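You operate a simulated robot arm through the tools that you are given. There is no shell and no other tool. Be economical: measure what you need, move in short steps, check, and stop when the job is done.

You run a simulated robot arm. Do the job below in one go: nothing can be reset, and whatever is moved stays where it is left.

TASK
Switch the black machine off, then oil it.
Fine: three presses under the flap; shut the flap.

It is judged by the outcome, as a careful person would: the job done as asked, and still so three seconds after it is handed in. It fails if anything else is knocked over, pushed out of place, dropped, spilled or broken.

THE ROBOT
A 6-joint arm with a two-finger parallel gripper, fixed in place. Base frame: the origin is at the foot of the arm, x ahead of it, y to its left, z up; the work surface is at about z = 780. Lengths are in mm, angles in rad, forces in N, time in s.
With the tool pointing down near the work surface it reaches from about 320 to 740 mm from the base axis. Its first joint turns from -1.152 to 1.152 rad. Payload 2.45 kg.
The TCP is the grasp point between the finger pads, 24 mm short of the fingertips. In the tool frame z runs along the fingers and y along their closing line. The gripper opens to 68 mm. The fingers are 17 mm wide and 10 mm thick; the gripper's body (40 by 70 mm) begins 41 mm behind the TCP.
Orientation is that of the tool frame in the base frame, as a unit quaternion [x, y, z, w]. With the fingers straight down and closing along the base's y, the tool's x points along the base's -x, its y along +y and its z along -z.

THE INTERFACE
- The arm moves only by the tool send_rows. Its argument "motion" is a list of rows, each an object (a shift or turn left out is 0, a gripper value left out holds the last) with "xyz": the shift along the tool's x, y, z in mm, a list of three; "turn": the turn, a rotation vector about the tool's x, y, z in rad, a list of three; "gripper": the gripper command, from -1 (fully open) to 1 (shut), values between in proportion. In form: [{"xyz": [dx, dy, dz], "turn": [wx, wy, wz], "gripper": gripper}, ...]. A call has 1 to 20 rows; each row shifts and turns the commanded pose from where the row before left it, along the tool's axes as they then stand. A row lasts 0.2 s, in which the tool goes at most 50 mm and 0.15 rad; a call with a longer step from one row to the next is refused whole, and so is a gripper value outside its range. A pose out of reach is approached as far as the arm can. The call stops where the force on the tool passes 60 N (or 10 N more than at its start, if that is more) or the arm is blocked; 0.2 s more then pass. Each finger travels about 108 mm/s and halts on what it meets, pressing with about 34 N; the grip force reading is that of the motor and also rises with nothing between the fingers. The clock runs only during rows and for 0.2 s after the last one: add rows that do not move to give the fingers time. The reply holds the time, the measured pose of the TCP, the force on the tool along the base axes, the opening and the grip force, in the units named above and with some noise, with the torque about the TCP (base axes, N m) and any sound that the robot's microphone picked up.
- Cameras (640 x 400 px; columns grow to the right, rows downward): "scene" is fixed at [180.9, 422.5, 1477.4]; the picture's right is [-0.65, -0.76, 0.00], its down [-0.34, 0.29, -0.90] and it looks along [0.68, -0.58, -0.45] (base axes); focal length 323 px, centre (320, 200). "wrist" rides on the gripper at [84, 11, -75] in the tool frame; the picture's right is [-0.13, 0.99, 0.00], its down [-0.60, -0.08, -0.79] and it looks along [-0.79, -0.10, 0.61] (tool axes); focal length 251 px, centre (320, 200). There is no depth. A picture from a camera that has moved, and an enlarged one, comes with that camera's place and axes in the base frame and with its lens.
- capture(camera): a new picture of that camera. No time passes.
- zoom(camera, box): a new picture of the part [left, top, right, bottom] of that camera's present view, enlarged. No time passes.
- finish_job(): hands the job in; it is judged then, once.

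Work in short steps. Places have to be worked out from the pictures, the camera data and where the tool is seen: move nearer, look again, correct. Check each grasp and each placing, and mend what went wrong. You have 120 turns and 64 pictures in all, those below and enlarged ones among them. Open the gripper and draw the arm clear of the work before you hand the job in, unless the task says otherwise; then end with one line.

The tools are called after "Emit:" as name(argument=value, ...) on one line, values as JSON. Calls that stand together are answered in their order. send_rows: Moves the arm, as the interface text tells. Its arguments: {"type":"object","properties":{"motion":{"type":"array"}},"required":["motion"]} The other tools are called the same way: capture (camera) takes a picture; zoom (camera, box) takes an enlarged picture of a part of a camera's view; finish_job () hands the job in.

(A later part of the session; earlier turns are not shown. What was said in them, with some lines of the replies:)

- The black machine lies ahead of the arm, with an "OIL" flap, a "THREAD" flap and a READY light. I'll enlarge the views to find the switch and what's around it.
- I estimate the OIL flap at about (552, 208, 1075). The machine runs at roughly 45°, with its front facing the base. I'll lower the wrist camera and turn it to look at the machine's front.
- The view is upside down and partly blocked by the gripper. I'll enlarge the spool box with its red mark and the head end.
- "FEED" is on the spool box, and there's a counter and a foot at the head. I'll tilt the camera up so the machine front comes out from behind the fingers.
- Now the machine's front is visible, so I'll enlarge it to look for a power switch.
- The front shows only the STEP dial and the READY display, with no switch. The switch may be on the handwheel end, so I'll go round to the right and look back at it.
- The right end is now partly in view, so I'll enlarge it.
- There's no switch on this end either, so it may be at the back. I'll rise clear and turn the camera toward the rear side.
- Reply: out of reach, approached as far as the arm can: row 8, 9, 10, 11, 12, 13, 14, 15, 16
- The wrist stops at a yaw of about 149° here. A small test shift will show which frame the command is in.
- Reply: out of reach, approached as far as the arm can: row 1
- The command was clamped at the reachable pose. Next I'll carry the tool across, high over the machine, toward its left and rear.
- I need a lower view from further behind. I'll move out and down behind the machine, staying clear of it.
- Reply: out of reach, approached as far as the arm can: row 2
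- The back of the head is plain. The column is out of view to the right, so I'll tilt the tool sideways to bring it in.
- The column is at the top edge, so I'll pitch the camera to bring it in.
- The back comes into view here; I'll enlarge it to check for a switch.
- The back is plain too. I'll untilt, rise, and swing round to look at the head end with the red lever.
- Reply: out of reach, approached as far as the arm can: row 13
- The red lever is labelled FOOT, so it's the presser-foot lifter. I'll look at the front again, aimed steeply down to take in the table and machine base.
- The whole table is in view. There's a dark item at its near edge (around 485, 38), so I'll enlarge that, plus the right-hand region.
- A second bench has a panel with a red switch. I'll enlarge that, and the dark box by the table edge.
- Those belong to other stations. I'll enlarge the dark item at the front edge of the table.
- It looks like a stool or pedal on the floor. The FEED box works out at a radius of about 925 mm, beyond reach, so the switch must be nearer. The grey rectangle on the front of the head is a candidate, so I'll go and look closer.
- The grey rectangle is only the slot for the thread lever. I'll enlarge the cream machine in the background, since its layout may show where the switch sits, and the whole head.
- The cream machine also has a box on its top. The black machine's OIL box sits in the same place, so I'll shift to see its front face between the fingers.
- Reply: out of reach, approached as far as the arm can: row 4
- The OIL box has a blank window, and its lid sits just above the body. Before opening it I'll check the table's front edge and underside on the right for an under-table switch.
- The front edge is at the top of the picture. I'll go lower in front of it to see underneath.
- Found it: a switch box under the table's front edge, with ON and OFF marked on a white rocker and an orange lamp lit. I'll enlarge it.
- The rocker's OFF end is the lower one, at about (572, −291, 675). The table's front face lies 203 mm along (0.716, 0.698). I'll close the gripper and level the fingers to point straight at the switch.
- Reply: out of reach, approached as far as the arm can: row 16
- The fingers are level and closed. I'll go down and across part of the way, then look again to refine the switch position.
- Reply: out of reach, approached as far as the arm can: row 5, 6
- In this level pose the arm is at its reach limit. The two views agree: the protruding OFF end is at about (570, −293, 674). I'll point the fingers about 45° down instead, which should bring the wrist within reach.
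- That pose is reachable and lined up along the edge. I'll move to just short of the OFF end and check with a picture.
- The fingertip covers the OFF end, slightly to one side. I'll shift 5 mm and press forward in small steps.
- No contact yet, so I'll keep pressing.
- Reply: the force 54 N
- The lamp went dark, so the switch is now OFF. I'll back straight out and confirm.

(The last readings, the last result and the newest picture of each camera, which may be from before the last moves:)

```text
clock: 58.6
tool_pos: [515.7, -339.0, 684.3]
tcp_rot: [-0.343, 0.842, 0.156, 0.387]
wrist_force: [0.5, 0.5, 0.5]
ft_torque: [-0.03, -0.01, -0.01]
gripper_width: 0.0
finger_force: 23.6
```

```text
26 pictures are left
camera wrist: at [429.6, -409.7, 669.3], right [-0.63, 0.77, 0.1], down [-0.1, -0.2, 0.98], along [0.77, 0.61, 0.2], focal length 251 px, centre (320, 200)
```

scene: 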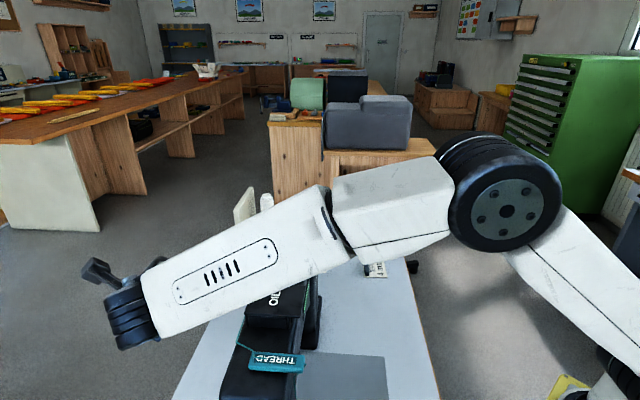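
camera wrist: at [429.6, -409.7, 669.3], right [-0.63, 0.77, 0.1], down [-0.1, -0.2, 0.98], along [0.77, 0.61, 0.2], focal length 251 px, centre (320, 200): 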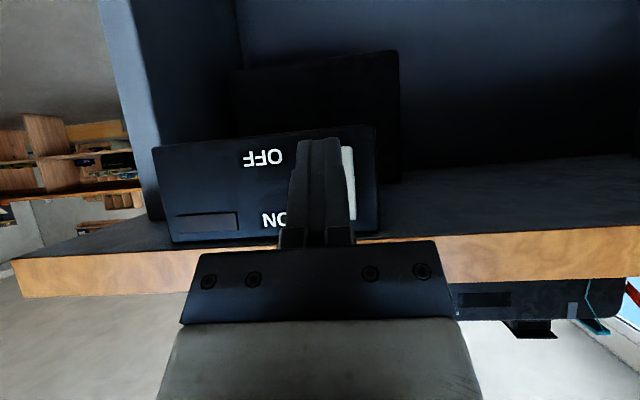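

The switch stays OFF and the display is dark. Now the flap: from several views I put the lid at n≈480–580 (front to back) and a≈200–270 along the machine, at z≈1076. It's readable from the front, so probably hinged at the rear. I'll rise in front of the table and go over there.

Emit:
send_rows(motion=[{"xyz": [-31.8, 0, -27.4]}, {"xyz": [-31.8, 0, -27.4]}, {"xyz": [-31.8, 0, -27.4]}, {"xyz": [-31.8, 0, -27.4]}, {"xyz": [-31.8, 0, -27.4]}, {"xyz": [-31.8, 0, -27.4]}, {"xyz": [-31.8, 0, -27.4]}, {"xyz": [-31.8, 0, -27.4]}, {"xyz": [-31.8, 0, -27.4]}, {"xyz": [-31.8, 0, -27.4]}, {}])

Emit:
send_rows(motion=[{"xyz": [-16, 37.3, 18.7]}, {"xyz": [-16, 37.3, 18.7]}, {"xyz": [-16, 37.3, 18.7]}, {"xyz": [-16, 37.3, 18.7]}, {"xyz": [-16, 37.3, 18.7]}, {"xyz": [-16, 37.3, 18.7]}, {"xyz": [-16, 37.3, 18.7]}, {"xyz": [-16, 37.3, 18.7]}, {"xyz": [-16, 37.3, 18.7]}, {"xyz": [-16, 37.3, 18.7]}, {"turn": [0, -0.14, 0]}, {"turn": [0, -0.14, 0]}, {"turn": [0, -0.14, 0]}, {"turn": [0, -0.14, 0]}, {"turn": [0, -0.14, 0]}, {}])

Emit:
capture(camera="wrist")

Emit:
capture(camera="scene")

```text
clock: 61.0
tool_pos: [514.4, -337.1, 1104.8]
tcp_rot: [-0.343, 0.842, 0.156, 0.387]
wrist_force: [0.1, 0.4, 0.7]
ft_torque: [-0.02, 0.0, 0.04]
gripper_width: 0.0
finger_force: 23.8
```

```text
clock: 64.4
tool_pos: [476.1, 99.9, 1109.6]
tcp_rot: [-0.269, 0.658, 0.264, 0.652]
wrist_force: [0.2, -0.6, -0.2]
ft_torque: [0.01, 0.0, -0.01]
gripper_width: 0.2
finger_force: 24.3
out of reach, approached as far as the arm can: row 10, 11, 12, 13
```

```text
25 pictures are left
camera wrist: at [414.2, 54.4, 1024.8], right [-0.69, 0.71, 0.13], down [-0.51, -0.6, 0.61], along [0.51, 0.36, 0.78], focal length 251 px, centre (320, 200)
```

wrist: 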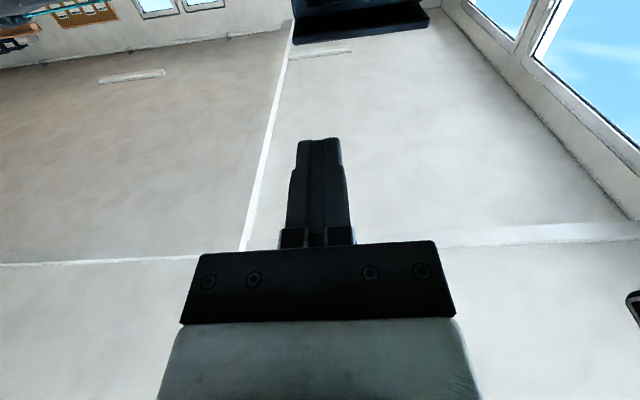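

```text
24 pictures are left
```

scene: 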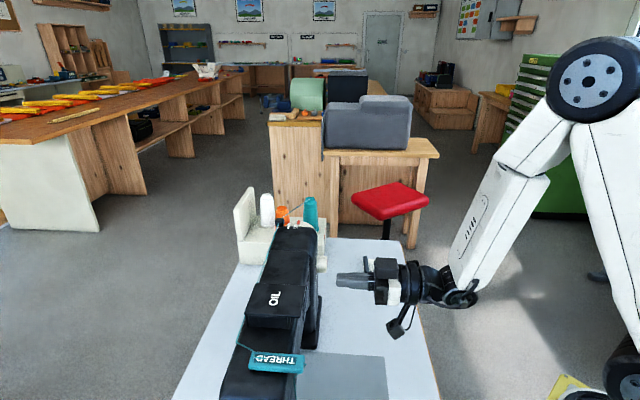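

The fingers are level, with the tip about 45 mm in front of the lid. I'll enlarge both views of the lid and lip for its exact height.

Emit:
zoom(camera="wrist", box=[270, 0, 470, 60])

Emit:
zoom(camera="scene", box=[220, 260, 400, 370])

```text
3.20 times, centred on (370, 30) of wrist
camera zoom: at [414.2, 54.4, 1024.8], right [-0.69, 0.71, 0.13], down [-0.51, -0.6, 0.61], along [0.51, 0.36, 0.78], focal length 805 px, centre (160, 744)
```

zoom: 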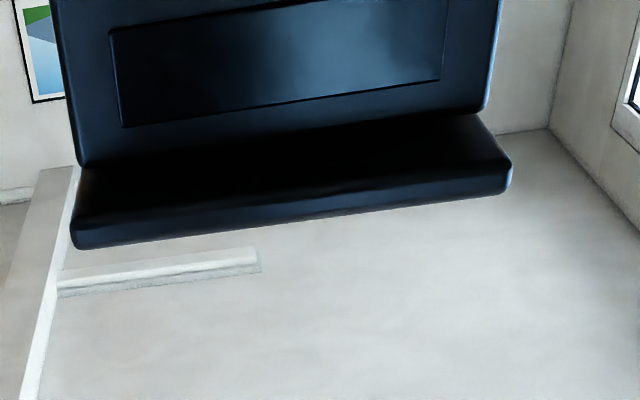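

```text
3.56 times, centred on (310, 315) of scene
camera zoom: at [180.9, 422.5, 1477.4], right [-0.65, -0.76, 0.0], down [-0.34, 0.29, -0.9], along [0.68, -0.58, -0.45], focal length 1148 px, centre (356, -209)
```

zoom: 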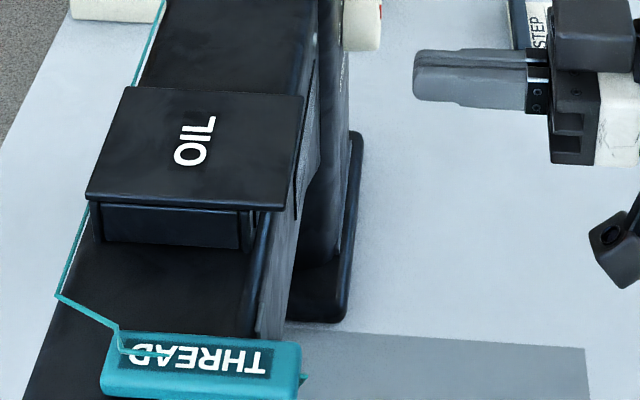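

The lip overhangs the box front by about 24 mm. Its underside is at z≈1072 and the arm's top at about 1047. I'll lower the closed fingers to z≈1058, centre them on the lid, and look before going under the lip.

Emit:
send_rows(motion=[{"xyz": [26, 13, 0]}, {"xyz": [26, 13, 0]}, {"xyz": [0, 0, 20]}, {}])

Emit:
capture(camera="wrist")

Emit:
zoom(camera="scene", box=[220, 260, 400, 370])

```text
clock: 65.4
tool_pos: [490.7, 120.6, 1103.9]
tcp_rot: [-0.269, 0.658, 0.264, 0.652]
wrist_force: [0.7, -0.4, 0.0]
ft_torque: [0.0, 0.02, -0.01]
gripper_width: 0.2
finger_force: 23.6
out of reach, approached as far as the arm can: row 1, 2
```

```text
21 pictures are left
camera wrist: at [427.9, 75.8, 1020.5], right [-0.69, 0.71, 0.13], down [-0.51, -0.6, 0.61], along [0.51, 0.36, 0.78], focal length 251 px, centre (320, 200)
```

wrist: 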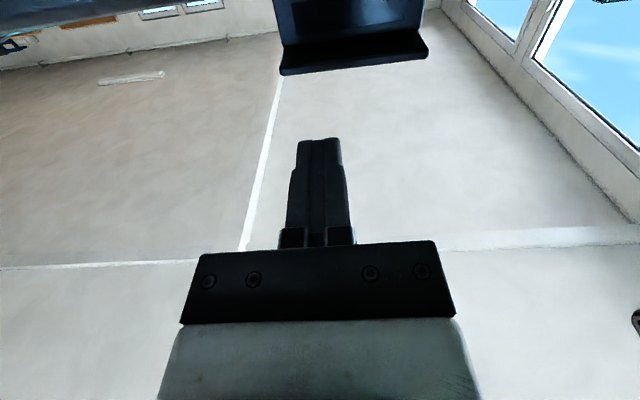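

```text
3.56 times, centred on (310, 315) of scene
camera zoom: at [180.9, 422.5, 1477.4], right [-0.65, -0.76, 0.0], down [-0.34, 0.29, -0.9], along [0.68, -0.58, -0.45], focal length 1148 px, centre (356, -209)
```

zoom: 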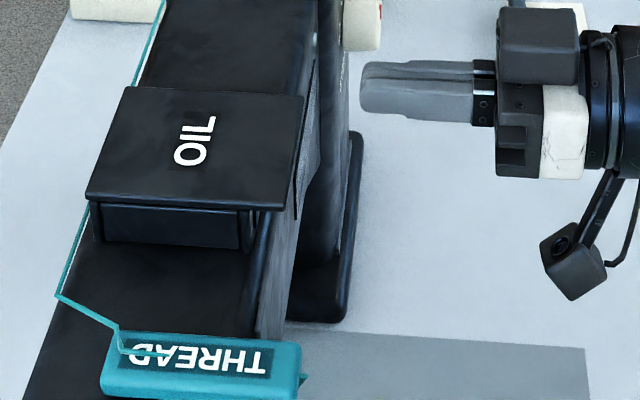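

The fully level pose can't get below about z=1104 here. I'll tip the fingers about 17° down and try again, keeping in front of the lip.

Emit:
send_rows(motion=[{"turn": [0, 0.15, 0]}, {"turn": [0, 0.15, 0]}, {"xyz": [18, 10, 5.6]}, {"xyz": [18, 10, 5.6]}, {}])

```text
clock: 66.6
tool_pos: [476.8, 136.2, 1067.1]
tcp_rot: [-0.306, 0.748, 0.221, 0.546]
wrist_force: [0.5, 0.4, -0.3]
ft_torque: [0.02, -0.05, 0.01]
gripper_width: 0.0
finger_force: 23.4
```

That's reachable, with the tip at about n=459, z=1060. I'll check the alignment with the lip before going in.

Emit:
capture(camera="wrist")

Emit:
zoom(camera="scene", box=[220, 260, 400, 370])

```text
19 pictures are left
camera wrist: at [398.7, 74.2, 1009.2], right [-0.66, 0.74, 0.12], down [-0.35, -0.45, 0.82], along [0.66, 0.5, 0.56], focal length 251 px, centre (320, 200)
```

wrist: 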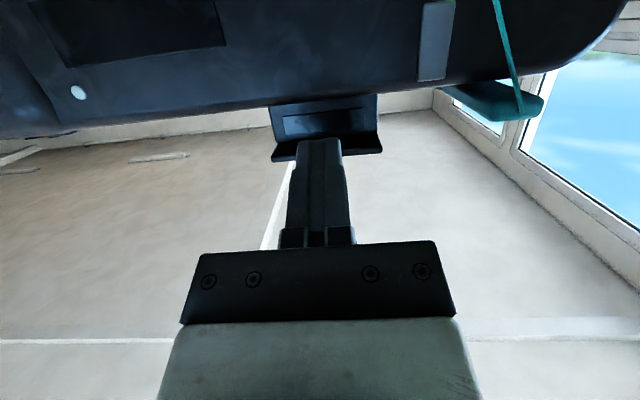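

```text
3.56 times, centred on (310, 315) of scene
camera zoom: at [180.9, 422.5, 1477.4], right [-0.65, -0.76, 0.0], down [-0.34, 0.29, -0.9], along [0.68, -0.58, -0.45], focal length 1148 px, centre (356, -209)
```

zoom: 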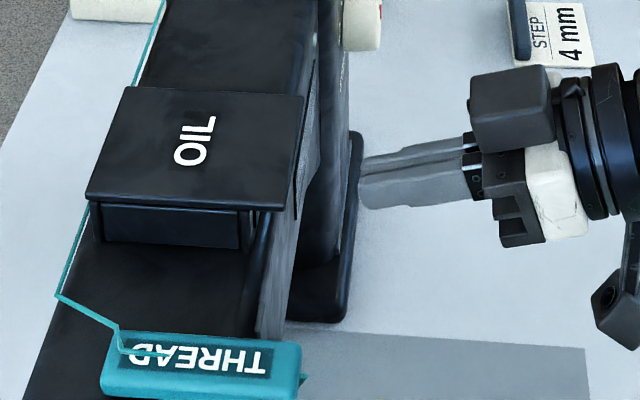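

The tip overlaps the lid in this view. I'll enlarge it to judge the gap heights precisely.

Emit:
zoom(camera="wrist", box=[250, 80, 400, 180])

```text
4.00 times, centred on (325, 130) of wrist
camera zoom: at [398.7, 74.2, 1009.2], right [-0.66, 0.74, 0.12], down [-0.35, -0.45, 0.82], along [0.66, 0.5, 0.56], focal length 1006 px, centre (300, 480)
```

zoom: 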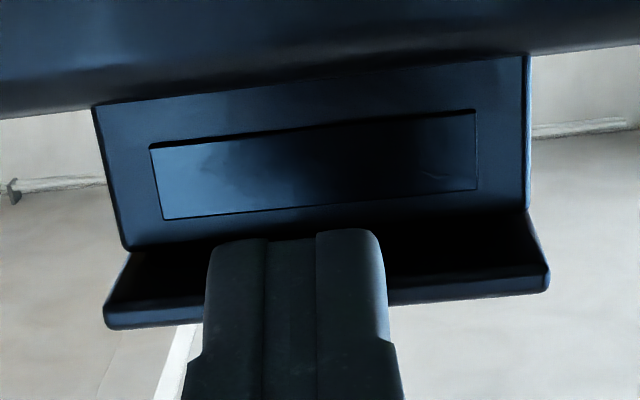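

Lip estimate: n≈484, underside z≈1073. I'll go in 32 mm level, 3 mm lower than now, in small steps so any contact stops the move.

Emit:
send_rows(motion=[{"xyz": [2.5, 0, 1]}, {"xyz": [-2.4, 0, 7.6]}, {"xyz": [-2.4, 0, 7.6]}, {"xyz": [-2.4, 0, 7.6]}, {"xyz": [-2.4, 0, 7.6]}, {}])

```text
clock: 68.0
tool_pos: [498.5, 158.3, 1063.0]
tcp_rot: [-0.306, 0.748, 0.222, 0.545]
wrist_force: [0.3, 0.5, -0.1]
ft_torque: [0.01, 0.01, -0.01]
gripper_width: 0.0
finger_force: 23.7
```

No contact going in; the tip is under the lip. I'll lift slowly.

Emit:
send_rows(motion=[{"xyz": [-6.7, 0, -2.1]}, {"xyz": [-6.7, 0, -2.1]}, {"xyz": [-6.7, 0, -2.1]}, {"xyz": [-6.7, 0, -2.1]}, {"xyz": [-6.7, 0, -2.1]}, {}])

Emit:
zoom(camera="scene", box=[220, 240, 400, 350])

```text
clock: 69.4
tool_pos: [498.7, 158.3, 1098.8]
tcp_rot: [-0.306, 0.749, 0.221, 0.545]
wrist_force: [-0.1, -0.9, -0.1]
ft_torque: [-0.02, -0.02, 0.02]
gripper_width: 0.3
finger_force: 24.1
```

```text
3.56 times, centred on (310, 295) of scene
camera zoom: at [180.9, 422.5, 1477.4], right [-0.65, -0.76, 0.0], down [-0.34, 0.29, -0.9], along [0.68, -0.58, -0.45], focal length 1148 px, centre (356, -138)
```

zoom: 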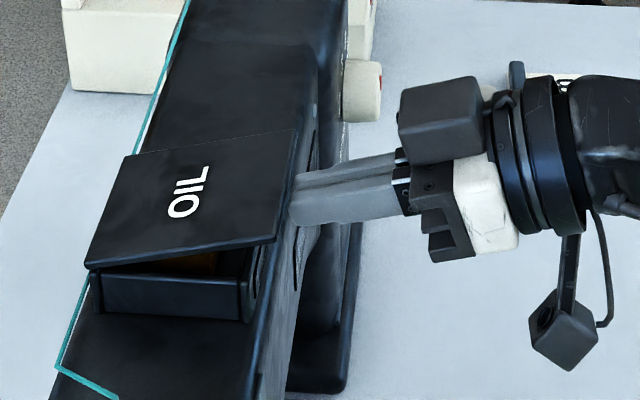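

The flap is opening on its rear hinge, with almost no force. I'll follow its arc up to nearly vertical.

Emit:
send_rows(motion=[{"xyz": [-15.9, 0, 8.6]}, {"xyz": [-15.9, 0, 8.6]}, {"xyz": [-14.2, 0, 9.7]}, {"xyz": [-14.2, 0, 9.7]}, {"xyz": [-8, 0, 11.7]}, {"xyz": [-8, 0, 11.7]}, {}])

Emit:
zoom(camera="scene", box=[200, 220, 400, 345])

```text
clock: 71.0
tool_pos: [555.9, 215.4, 1152.9]
tcp_rot: [-0.305, 0.749, 0.22, 0.545]
wrist_force: [0.3, -0.1, 0.3]
ft_torque: [0.02, -0.01, 0.01]
gripper_width: 0.0
finger_force: 23.6
```

```text
3.20 times, centred on (300, 282) of scene
camera zoom: at [180.9, 422.5, 1477.4], right [-0.65, -0.76, 0.0], down [-0.34, 0.29, -0.9], along [0.68, -0.58, -0.45], focal length 1033 px, centre (384, -64)
```

zoom: 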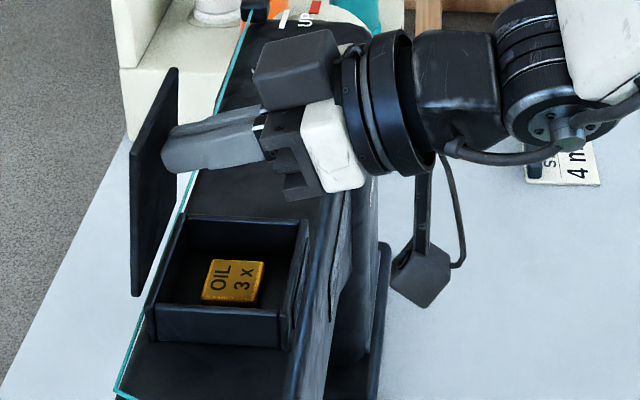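

The flap is nearly upright and a yellow "OIL 3×" button shows inside the box. I'll push the flap a bit further past upright, then back off and see if it stays.

Emit:
send_rows(motion=[{"xyz": [-3, 0, 9.5]}, {"xyz": [-3, 0, 9.5]}, {}, {"xyz": [3, 0, -9.5]}, {"xyz": [3, 0, -9.5]}, {"xyz": [3, 0, -9.5]}, {"xyz": [3, 0, -9.5]}, {}])

Emit:
zoom(camera="scene", box=[200, 220, 400, 345])

```text
clock: 72.8
tool_pos: [541.9, 200.7, 1152.2]
tcp_rot: [-0.305, 0.748, 0.22, 0.546]
wrist_force: [0.2, 0.5, 0.1]
ft_torque: [-0.01, 0.0, 0.01]
gripper_width: 0.0
finger_force: 23.7
```

```text
3.20 times, centred on (300, 282) of scene
camera zoom: at [180.9, 422.5, 1477.4], right [-0.65, -0.76, 0.0], down [-0.34, 0.29, -0.9], along [0.68, -0.58, -0.45], focal length 1033 px, centre (384, -64)
```

zoom: 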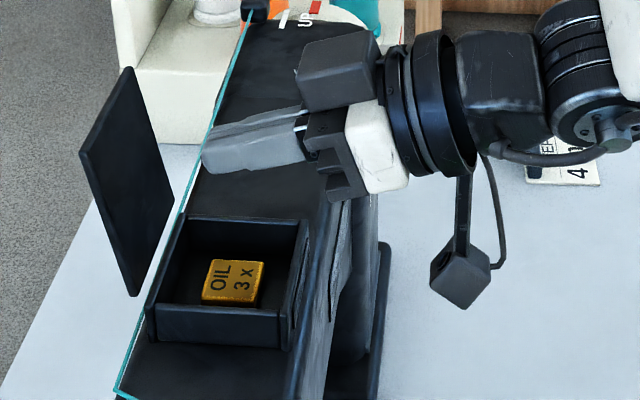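

The flap stays open on its own. The button works out at about (550, 214), n≈543 and a≈231, with its top near z≈1062. I'll raise, turn the fingers nearly vertical and come over it.

Emit:
send_rows(motion=[{"xyz": [-16, 0, -15.7]}, {"xyz": [-16, 0, -15.7]}, {"turn": [0, 0.144, 0]}, {"turn": [0, 0.144, 0]}, {"turn": [0, 0.144, 0]}, {"turn": [0, 0.144, 0]}, {"turn": [0, 0.144, 0]}, {"turn": [0, 0.144, 0]}, {"turn": [0, 0.144, 0]}, {}])

Emit:
send_rows(motion=[{"xyz": [-5.5, 3.7, 20]}, {"xyz": [-5.5, 0, 20]}, {"xyz": [0, 0, 20]}, {"xyz": [0, 0, 14]}, {}])

Emit:
zoom(camera="scene", box=[200, 220, 400, 345])

Emit:
capture(camera="wrist")

```text
clock: 75.0
tool_pos: [527.4, 186.4, 1192.7]
tcp_rot: [-0.374, 0.919, 0.045, 0.116]
wrist_force: [0.9, 0.0, 0.0]
ft_torque: [0.04, -0.02, -0.03]
gripper_width: 0.2
finger_force: 23.7
```

```text
clock: 76.2
tool_pos: [544.6, 209.1, 1123.3]
tcp_rot: [-0.374, 0.919, 0.045, 0.116]
wrist_force: [0.2, 0.5, -0.4]
ft_torque: [-0.02, 0.03, 0.01]
gripper_width: 0.0
finger_force: 23.6
```

```text
3.20 times, centred on (300, 282) of scene
camera zoom: at [180.9, 422.5, 1477.4], right [-0.65, -0.76, 0.0], down [-0.34, 0.29, -0.9], along [0.68, -0.58, -0.45], focal length 1033 px, centre (384, -64)
```

zoom: 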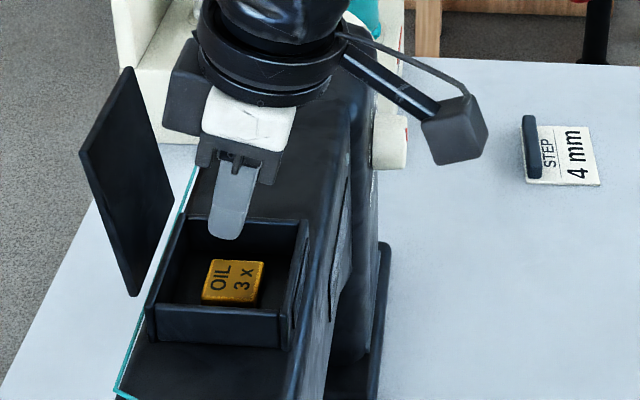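

```text
12 pictures are left
camera wrist: at [466.5, 147.1, 1175.4], right [-0.6, 0.8, 0.03], down [0.33, 0.22, 0.92], along [0.73, 0.56, -0.39], focal length 251 px, centre (320, 200)
```

wrist: 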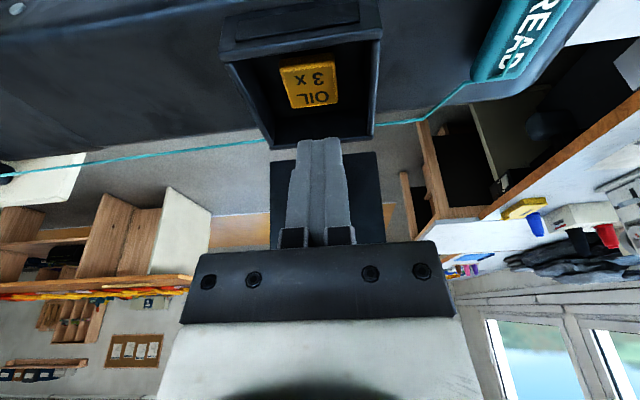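

Both views agree on the button at (555, 210, 1055). I'll shift 6 mm sideways and descend to just above it.

Emit:
send_rows(motion=[{"xyz": [-2, -6, 0]}, {"xyz": [4.7, 0, 18]}, {"xyz": [4, 0, 15.5]}, {}])

Emit:
zoom(camera="scene", box=[220, 260, 340, 335])

```text
clock: 77.2
tool_pos: [552.2, 206.8, 1089.6]
tcp_rot: [-0.374, 0.919, 0.045, 0.117]
wrist_force: [-0.3, -0.4, -0.1]
ft_torque: [0.01, 0.01, 0.02]
gripper_width: 0.0
finger_force: 23.9
```

```text
5.33 times, centred on (280, 298) of scene
camera zoom: at [180.9, 422.5, 1477.4], right [-0.65, -0.76, 0.0], down [-0.34, 0.29, -0.9], along [0.68, -0.58, -0.45], focal length 1722 px, centre (533, -320)
```

zoom: 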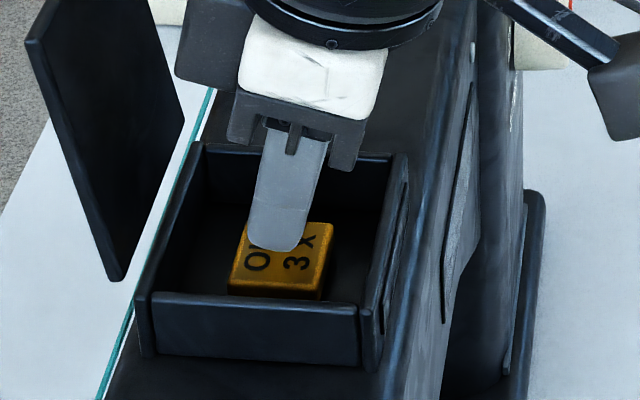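

The tip is right above the button. I'll press down slowly and watch the force for the first press.

Emit:
send_rows(motion=[{"xyz": [0.5, 0, 1.94]}, {"xyz": [0.5, 0, 1.94]}, {"xyz": [0.5, 0, 1.94]}, {"xyz": [0.5, 0, 1.94]}])

```text
clock: 78.2
tool_pos: [552.2, 205.2, 1081.3]
tcp_rot: [-0.374, 0.919, 0.046, 0.118]
wrist_force: [-0.8, 0.7, 2.2]
ft_torque: [0.04, 0.02, 0.01]
gripper_width: 0.2
finger_force: 24.0
```

A light touch (about 2 N) at TCP z=1081. I'll press on.

Emit:
send_rows(motion=[{"xyz": [0.35, 0, 1.45]}, {"xyz": [0.35, 0, 1.45]}, {}])

```text
clock: 79.0
tool_pos: [551.8, 206.9, 1079.3]
tcp_rot: [-0.374, 0.919, 0.046, 0.118]
wrist_force: [0.3, -0.9, 5.1]
ft_torque: [-0.01, -0.04, 0.03]
gripper_width: 0.0
finger_force: 23.4
heard: click
```

I heard a click, so that's press one. I'll release fully.

Emit:
send_rows(motion=[{"xyz": [-0.75, 0, -2.9]}, {"xyz": [-1, 0, -3.9]}, {}])

Emit:
zoom(camera="scene", box=[220, 260, 340, 335])

```text
clock: 79.8
tool_pos: [549.9, 206.6, 1086.0]
tcp_rot: [-0.374, 0.919, 0.045, 0.116]
wrist_force: [-0.1, -0.1, -0.4]
ft_torque: [0.02, -0.02, -0.03]
gripper_width: 0.0
finger_force: 24.1
```

```text
5.33 times, centred on (280, 298) of scene
camera zoom: at [180.9, 422.5, 1477.4], right [-0.65, -0.76, 0.0], down [-0.34, 0.29, -0.9], along [0.68, -0.58, -0.45], focal length 1722 px, centre (533, -320)
```

zoom: 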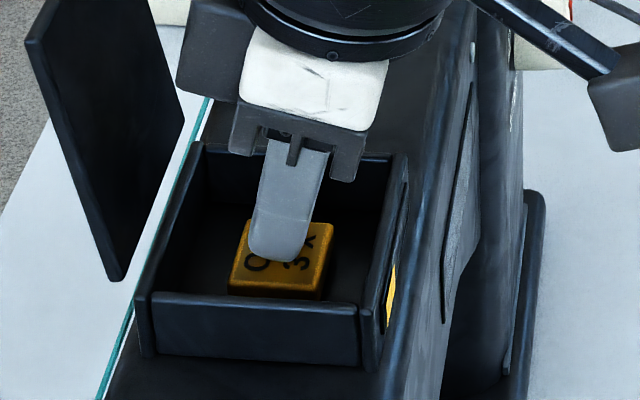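

The button popped back up, and the front window now shows a yellow bar: one press counted. Second press with the same travel.

Emit:
send_rows(motion=[{"xyz": [0.75, 0, 2.9]}, {"xyz": [0.5, 0, 1.94]}, {"xyz": [0.5, 0, 1.94]}, {}])

```text
clock: 80.8
tool_pos: [552.4, 206.6, 1080.5]
tcp_rot: [-0.374, 0.919, 0.047, 0.117]
wrist_force: [1.5, -0.2, 4.2]
ft_torque: [-0.04, -0.06, -0.03]
gripper_width: 0.0
finger_force: 23.6
heard: click
```

Second click. I'll release, then make the third press.

Emit:
send_rows(motion=[{"xyz": [-0.75, 0, -2.9]}, {"xyz": [-1, 0, -3.9]}, {}])

Emit:
send_rows(motion=[{"xyz": [0.75, 0, 2.9]}, {"xyz": [0.5, 0, 1.94]}, {"xyz": [0.5, 0, 1.94]}, {}])

```text
clock: 81.6
tool_pos: [551.0, 205.9, 1085.6]
tcp_rot: [-0.374, 0.919, 0.045, 0.116]
wrist_force: [0.5, -0.8, -0.1]
ft_torque: [0.0, -0.02, -0.03]
gripper_width: 0.1
finger_force: 23.8
```

```text
clock: 82.6
tool_pos: [551.6, 206.6, 1078.2]
tcp_rot: [-0.374, 0.919, 0.046, 0.117]
wrist_force: [-0.3, 1.3, 3.0]
ft_torque: [0.03, 0.05, -0.01]
gripper_width: 0.2
finger_force: 23.0
heard: click
```

Third click. I'll rise clear and back away, then check the indicator.

Emit:
send_rows(motion=[{"xyz": [-2, 0, -8]}, {"xyz": [-6.2, 0, -24.2]}, {"xyz": [-6.2, 0, -24.2]}, {"xyz": [-6.2, 0, -24.2]}, {"xyz": [-6.2, 0, -24.2]}, {"xyz": [30, 0, 0]}, {"xyz": [30, 0, 0]}, {"xyz": [30, 0, 0]}, {}])

Emit:
capture(camera="wrist")

```text
clock: 84.6
tool_pos: [487.5, 145.2, 1165.5]
tcp_rot: [-0.373, 0.919, 0.045, 0.117]
wrist_force: [-0.8, -0.6, -0.3]
ft_torque: [-0.01, 0.01, 0.01]
gripper_width: 0.0
finger_force: 23.7
```

```text
9 pictures are left
camera wrist: at [408.5, 81.8, 1216.4], right [-0.6, 0.8, 0.03], down [0.33, 0.22, 0.92], along [0.73, 0.56, -0.39], focal length 251 px, centre (320, 200)
```

wrist: 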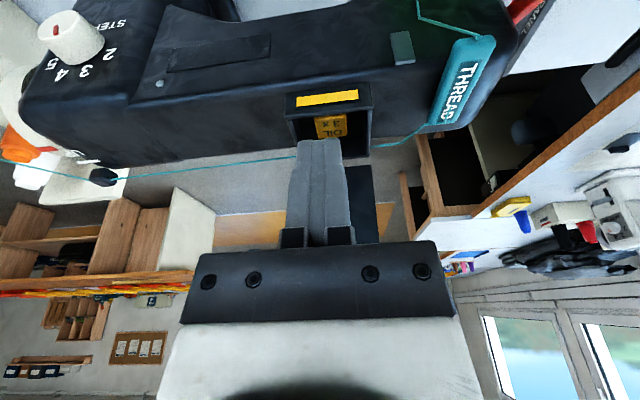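

The window is fully yellow and the READY display is dark, so the oiling is complete. To shut the flap I'll go up and over it and come down behind it; its top is at about n≈603, z≈1166.

Emit:
send_rows(motion=[{"xyz": [-9.3, 0, -36.4]}, {"xyz": [-9.3, 0, -36.4]}, {"turn": [0, 0.1225, 0]}, {"turn": [0, 0.1225, 0]}, {"xyz": [-38, 0, 0]}, {"xyz": [-38, 0, 0]}, {"xyz": [-38, 0, 0]}, {"xyz": [-38, 0, 0]}, {"xyz": [-38, 0, 0]}, {}])

Emit:
zoom(camera="scene", box=[180, 180, 380, 305])

```text
clock: 86.8
tool_pos: [623.9, 276.4, 1241.3]
tcp_rot: [-0.377, 0.926, -0.001, 0.003]
wrist_force: [-0.1, 0.0, 0.1]
ft_torque: [0.0, 0.0, 0.03]
gripper_width: 0.1
finger_force: 23.4
```

```text
3.20 times, centred on (280, 242) of scene
camera zoom: at [180.9, 422.5, 1477.4], right [-0.65, -0.76, 0.0], down [-0.34, 0.29, -0.9], along [0.68, -0.58, -0.45], focal length 1033 px, centre (448, 64)
```

zoom: 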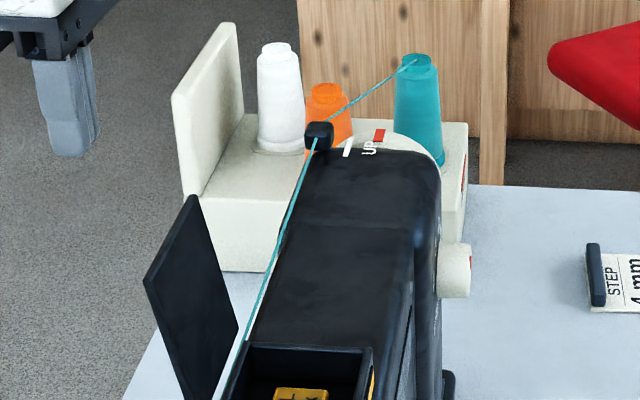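

The tool is behind the flap at n≈640. I'll come down to TCP z≈1162, with the tip about 28 mm below the flap's top edge, and check.

Emit:
send_rows(motion=[{"xyz": [0, 0, 40]}, {"xyz": [0, 0, 40]}, {}])

Emit:
zoom(camera="scene", box=[180, 200, 380, 325])

```text
clock: 87.6
tool_pos: [625.4, 277.9, 1161.6]
tcp_rot: [-0.377, 0.926, -0.001, 0.005]
wrist_force: [-0.2, -0.5, 0.0]
ft_torque: [-0.03, -0.01, 0.0]
gripper_width: 0.0
finger_force: 23.9
```

```text
3.20 times, centred on (280, 262) of scene
camera zoom: at [180.9, 422.5, 1477.4], right [-0.65, -0.76, 0.0], down [-0.34, 0.29, -0.9], along [0.68, -0.58, -0.45], focal length 1033 px, centre (448, 0)
```

zoom: 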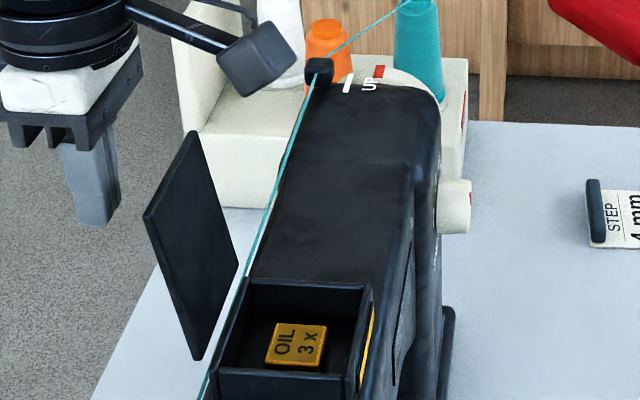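

The finger is behind the flap and clear of it. I'll draw toward the front to swing the flap past upright.

Emit:
send_rows(motion=[{"xyz": [12, 0, 0]}, {"xyz": [12, 0, 0]}, {"xyz": [12, 0, 0]}, {"xyz": [12, 0, 0]}, {"xyz": [12, 0, 0]}, {"xyz": [12, 0, 0]}, {}])

Emit:
zoom(camera="scene", box=[180, 200, 380, 325])

```text
clock: 89.2
tool_pos: [575.4, 228.4, 1160.9]
tcp_rot: [-0.376, 0.927, -0.001, 0.004]
wrist_force: [0.5, -0.2, -0.6]
ft_torque: [0.0, 0.02, 0.05]
gripper_width: 0.0
finger_force: 23.6
```

```text
3.20 times, centred on (280, 262) of scene
camera zoom: at [180.9, 422.5, 1477.4], right [-0.65, -0.76, 0.0], down [-0.34, 0.29, -0.9], along [0.68, -0.58, -0.45], focal length 1033 px, centre (448, 0)
```

zoom: 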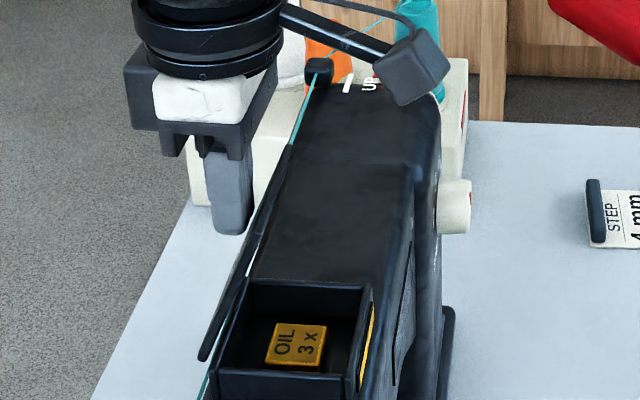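

The flap leans forward now and holds by friction. I'll push it on down along its arc.

Emit:
send_rows(motion=[{"xyz": [14, 0, 6]}, {"xyz": [14, 0, 7]}, {"xyz": [14, 0, 7]}, {"xyz": [4, 0, 10]}, {"xyz": [4, 0, 10]}, {"xyz": [4, 0, 10]}, {"xyz": [0, 0, 6]}, {}])

Emit:
zoom(camera="scene", box=[180, 220, 380, 345])

```text
clock: 91.0
tool_pos: [535.5, 190.7, 1105.5]
tcp_rot: [-0.376, 0.927, 0.0, 0.003]
wrist_force: [-2.1, -0.6, 3.2]
ft_torque: [-0.07, 0.06, 0.01]
gripper_width: 0.0
finger_force: 23.6
```

```text
3.20 times, centred on (280, 282) of scene
camera zoom: at [180.8, 422.4, 1477.5], right [-0.65, -0.76, 0.0], down [-0.34, 0.29, -0.9], along [0.68, -0.58, -0.45], focal length 1033 px, centre (448, -64)
```

zoom: 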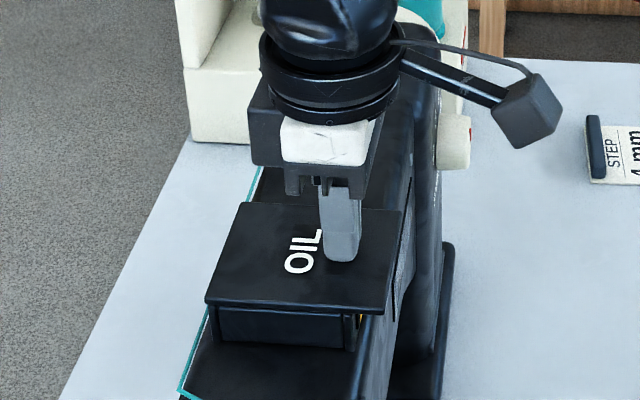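

The flap is nearly shut, so I'll press gently until it seats.

Emit:
send_rows(motion=[{"xyz": [0, 0, 1.5]}, {"xyz": [0, 0, 1.5]}, {"xyz": [0, 0, 1.5]}, {}])

```text
clock: 92.0
tool_pos: [536.3, 191.3, 1102.6]
tcp_rot: [-0.376, 0.927, -0.001, 0.007]
wrist_force: [-15.3, -11.0, 41.6]
ft_torque: [-0.03, 0.14, 0.0]
gripper_width: 0.2
finger_force: 23.6
```

It's firmly seated (about 42 N). I'll rise, back away, open the gripper, and check the result.

Emit:
send_rows(motion=[{"xyz": [0, 0, -10]}, {"xyz": [0, 0, -40]}, {"xyz": [0, 0, -40]}, {"xyz": [0, 0, -40]}, {"xyz": [40, 0, 0]}, {"xyz": [40, 0, 0]}, {"xyz": [40, 0, 0], "gripper": -1}, {}, {}, {}])

Emit:
zoom(camera="scene", box=[200, 200, 400, 345])

Emit:
capture(camera="wrist")

```text
clock: 94.2
tool_pos: [448.4, 106.2, 1229.0]
tcp_rot: [-0.376, 0.926, -0.001, 0.003]
wrist_force: [-0.2, -0.3, 0.6]
ft_torque: [0.03, -0.01, -0.01]
gripper_width: 67.9
finger_force: 0.1
```

```text
2.76 times, centred on (300, 272) of scene
camera zoom: at [180.9, 422.5, 1477.4], right [-0.65, -0.76, 0.0], down [-0.34, 0.29, -0.9], along [0.68, -0.58, -0.45], focal length 891 px, centre (375, 0)
```

zoom: 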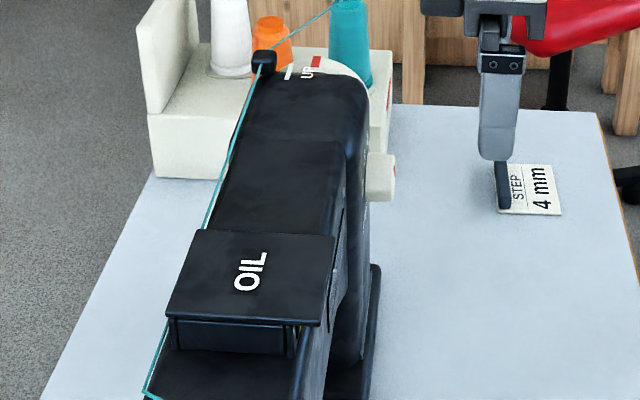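

```text
3 pictures are left
camera wrist: at [380.2, 55.1, 1303.6], right [-0.6, 0.8, 0.0], down [0.48, 0.36, 0.8], along [0.64, 0.48, -0.6], focal length 251 px, centre (320, 200)
```

wrist: 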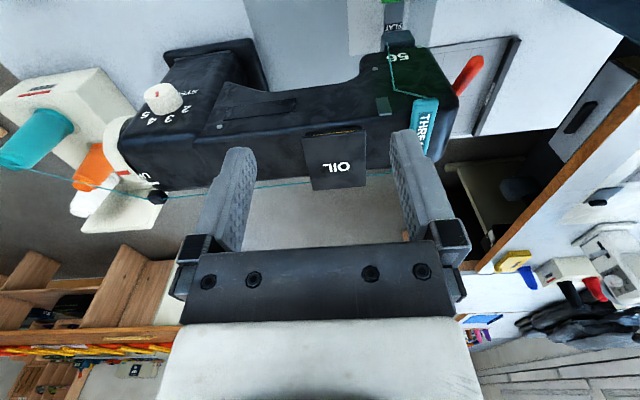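

The flap is shut, the display is dark, everything else is in place, and the open gripper is clear. I'm handing the job in.

Emit:
finish_job()

```text
The job is handed in.
```

The black machine is switched off and oiled with three presses, each with a click and the window fully yellow after the third; the flap is shut and the arm is clear.
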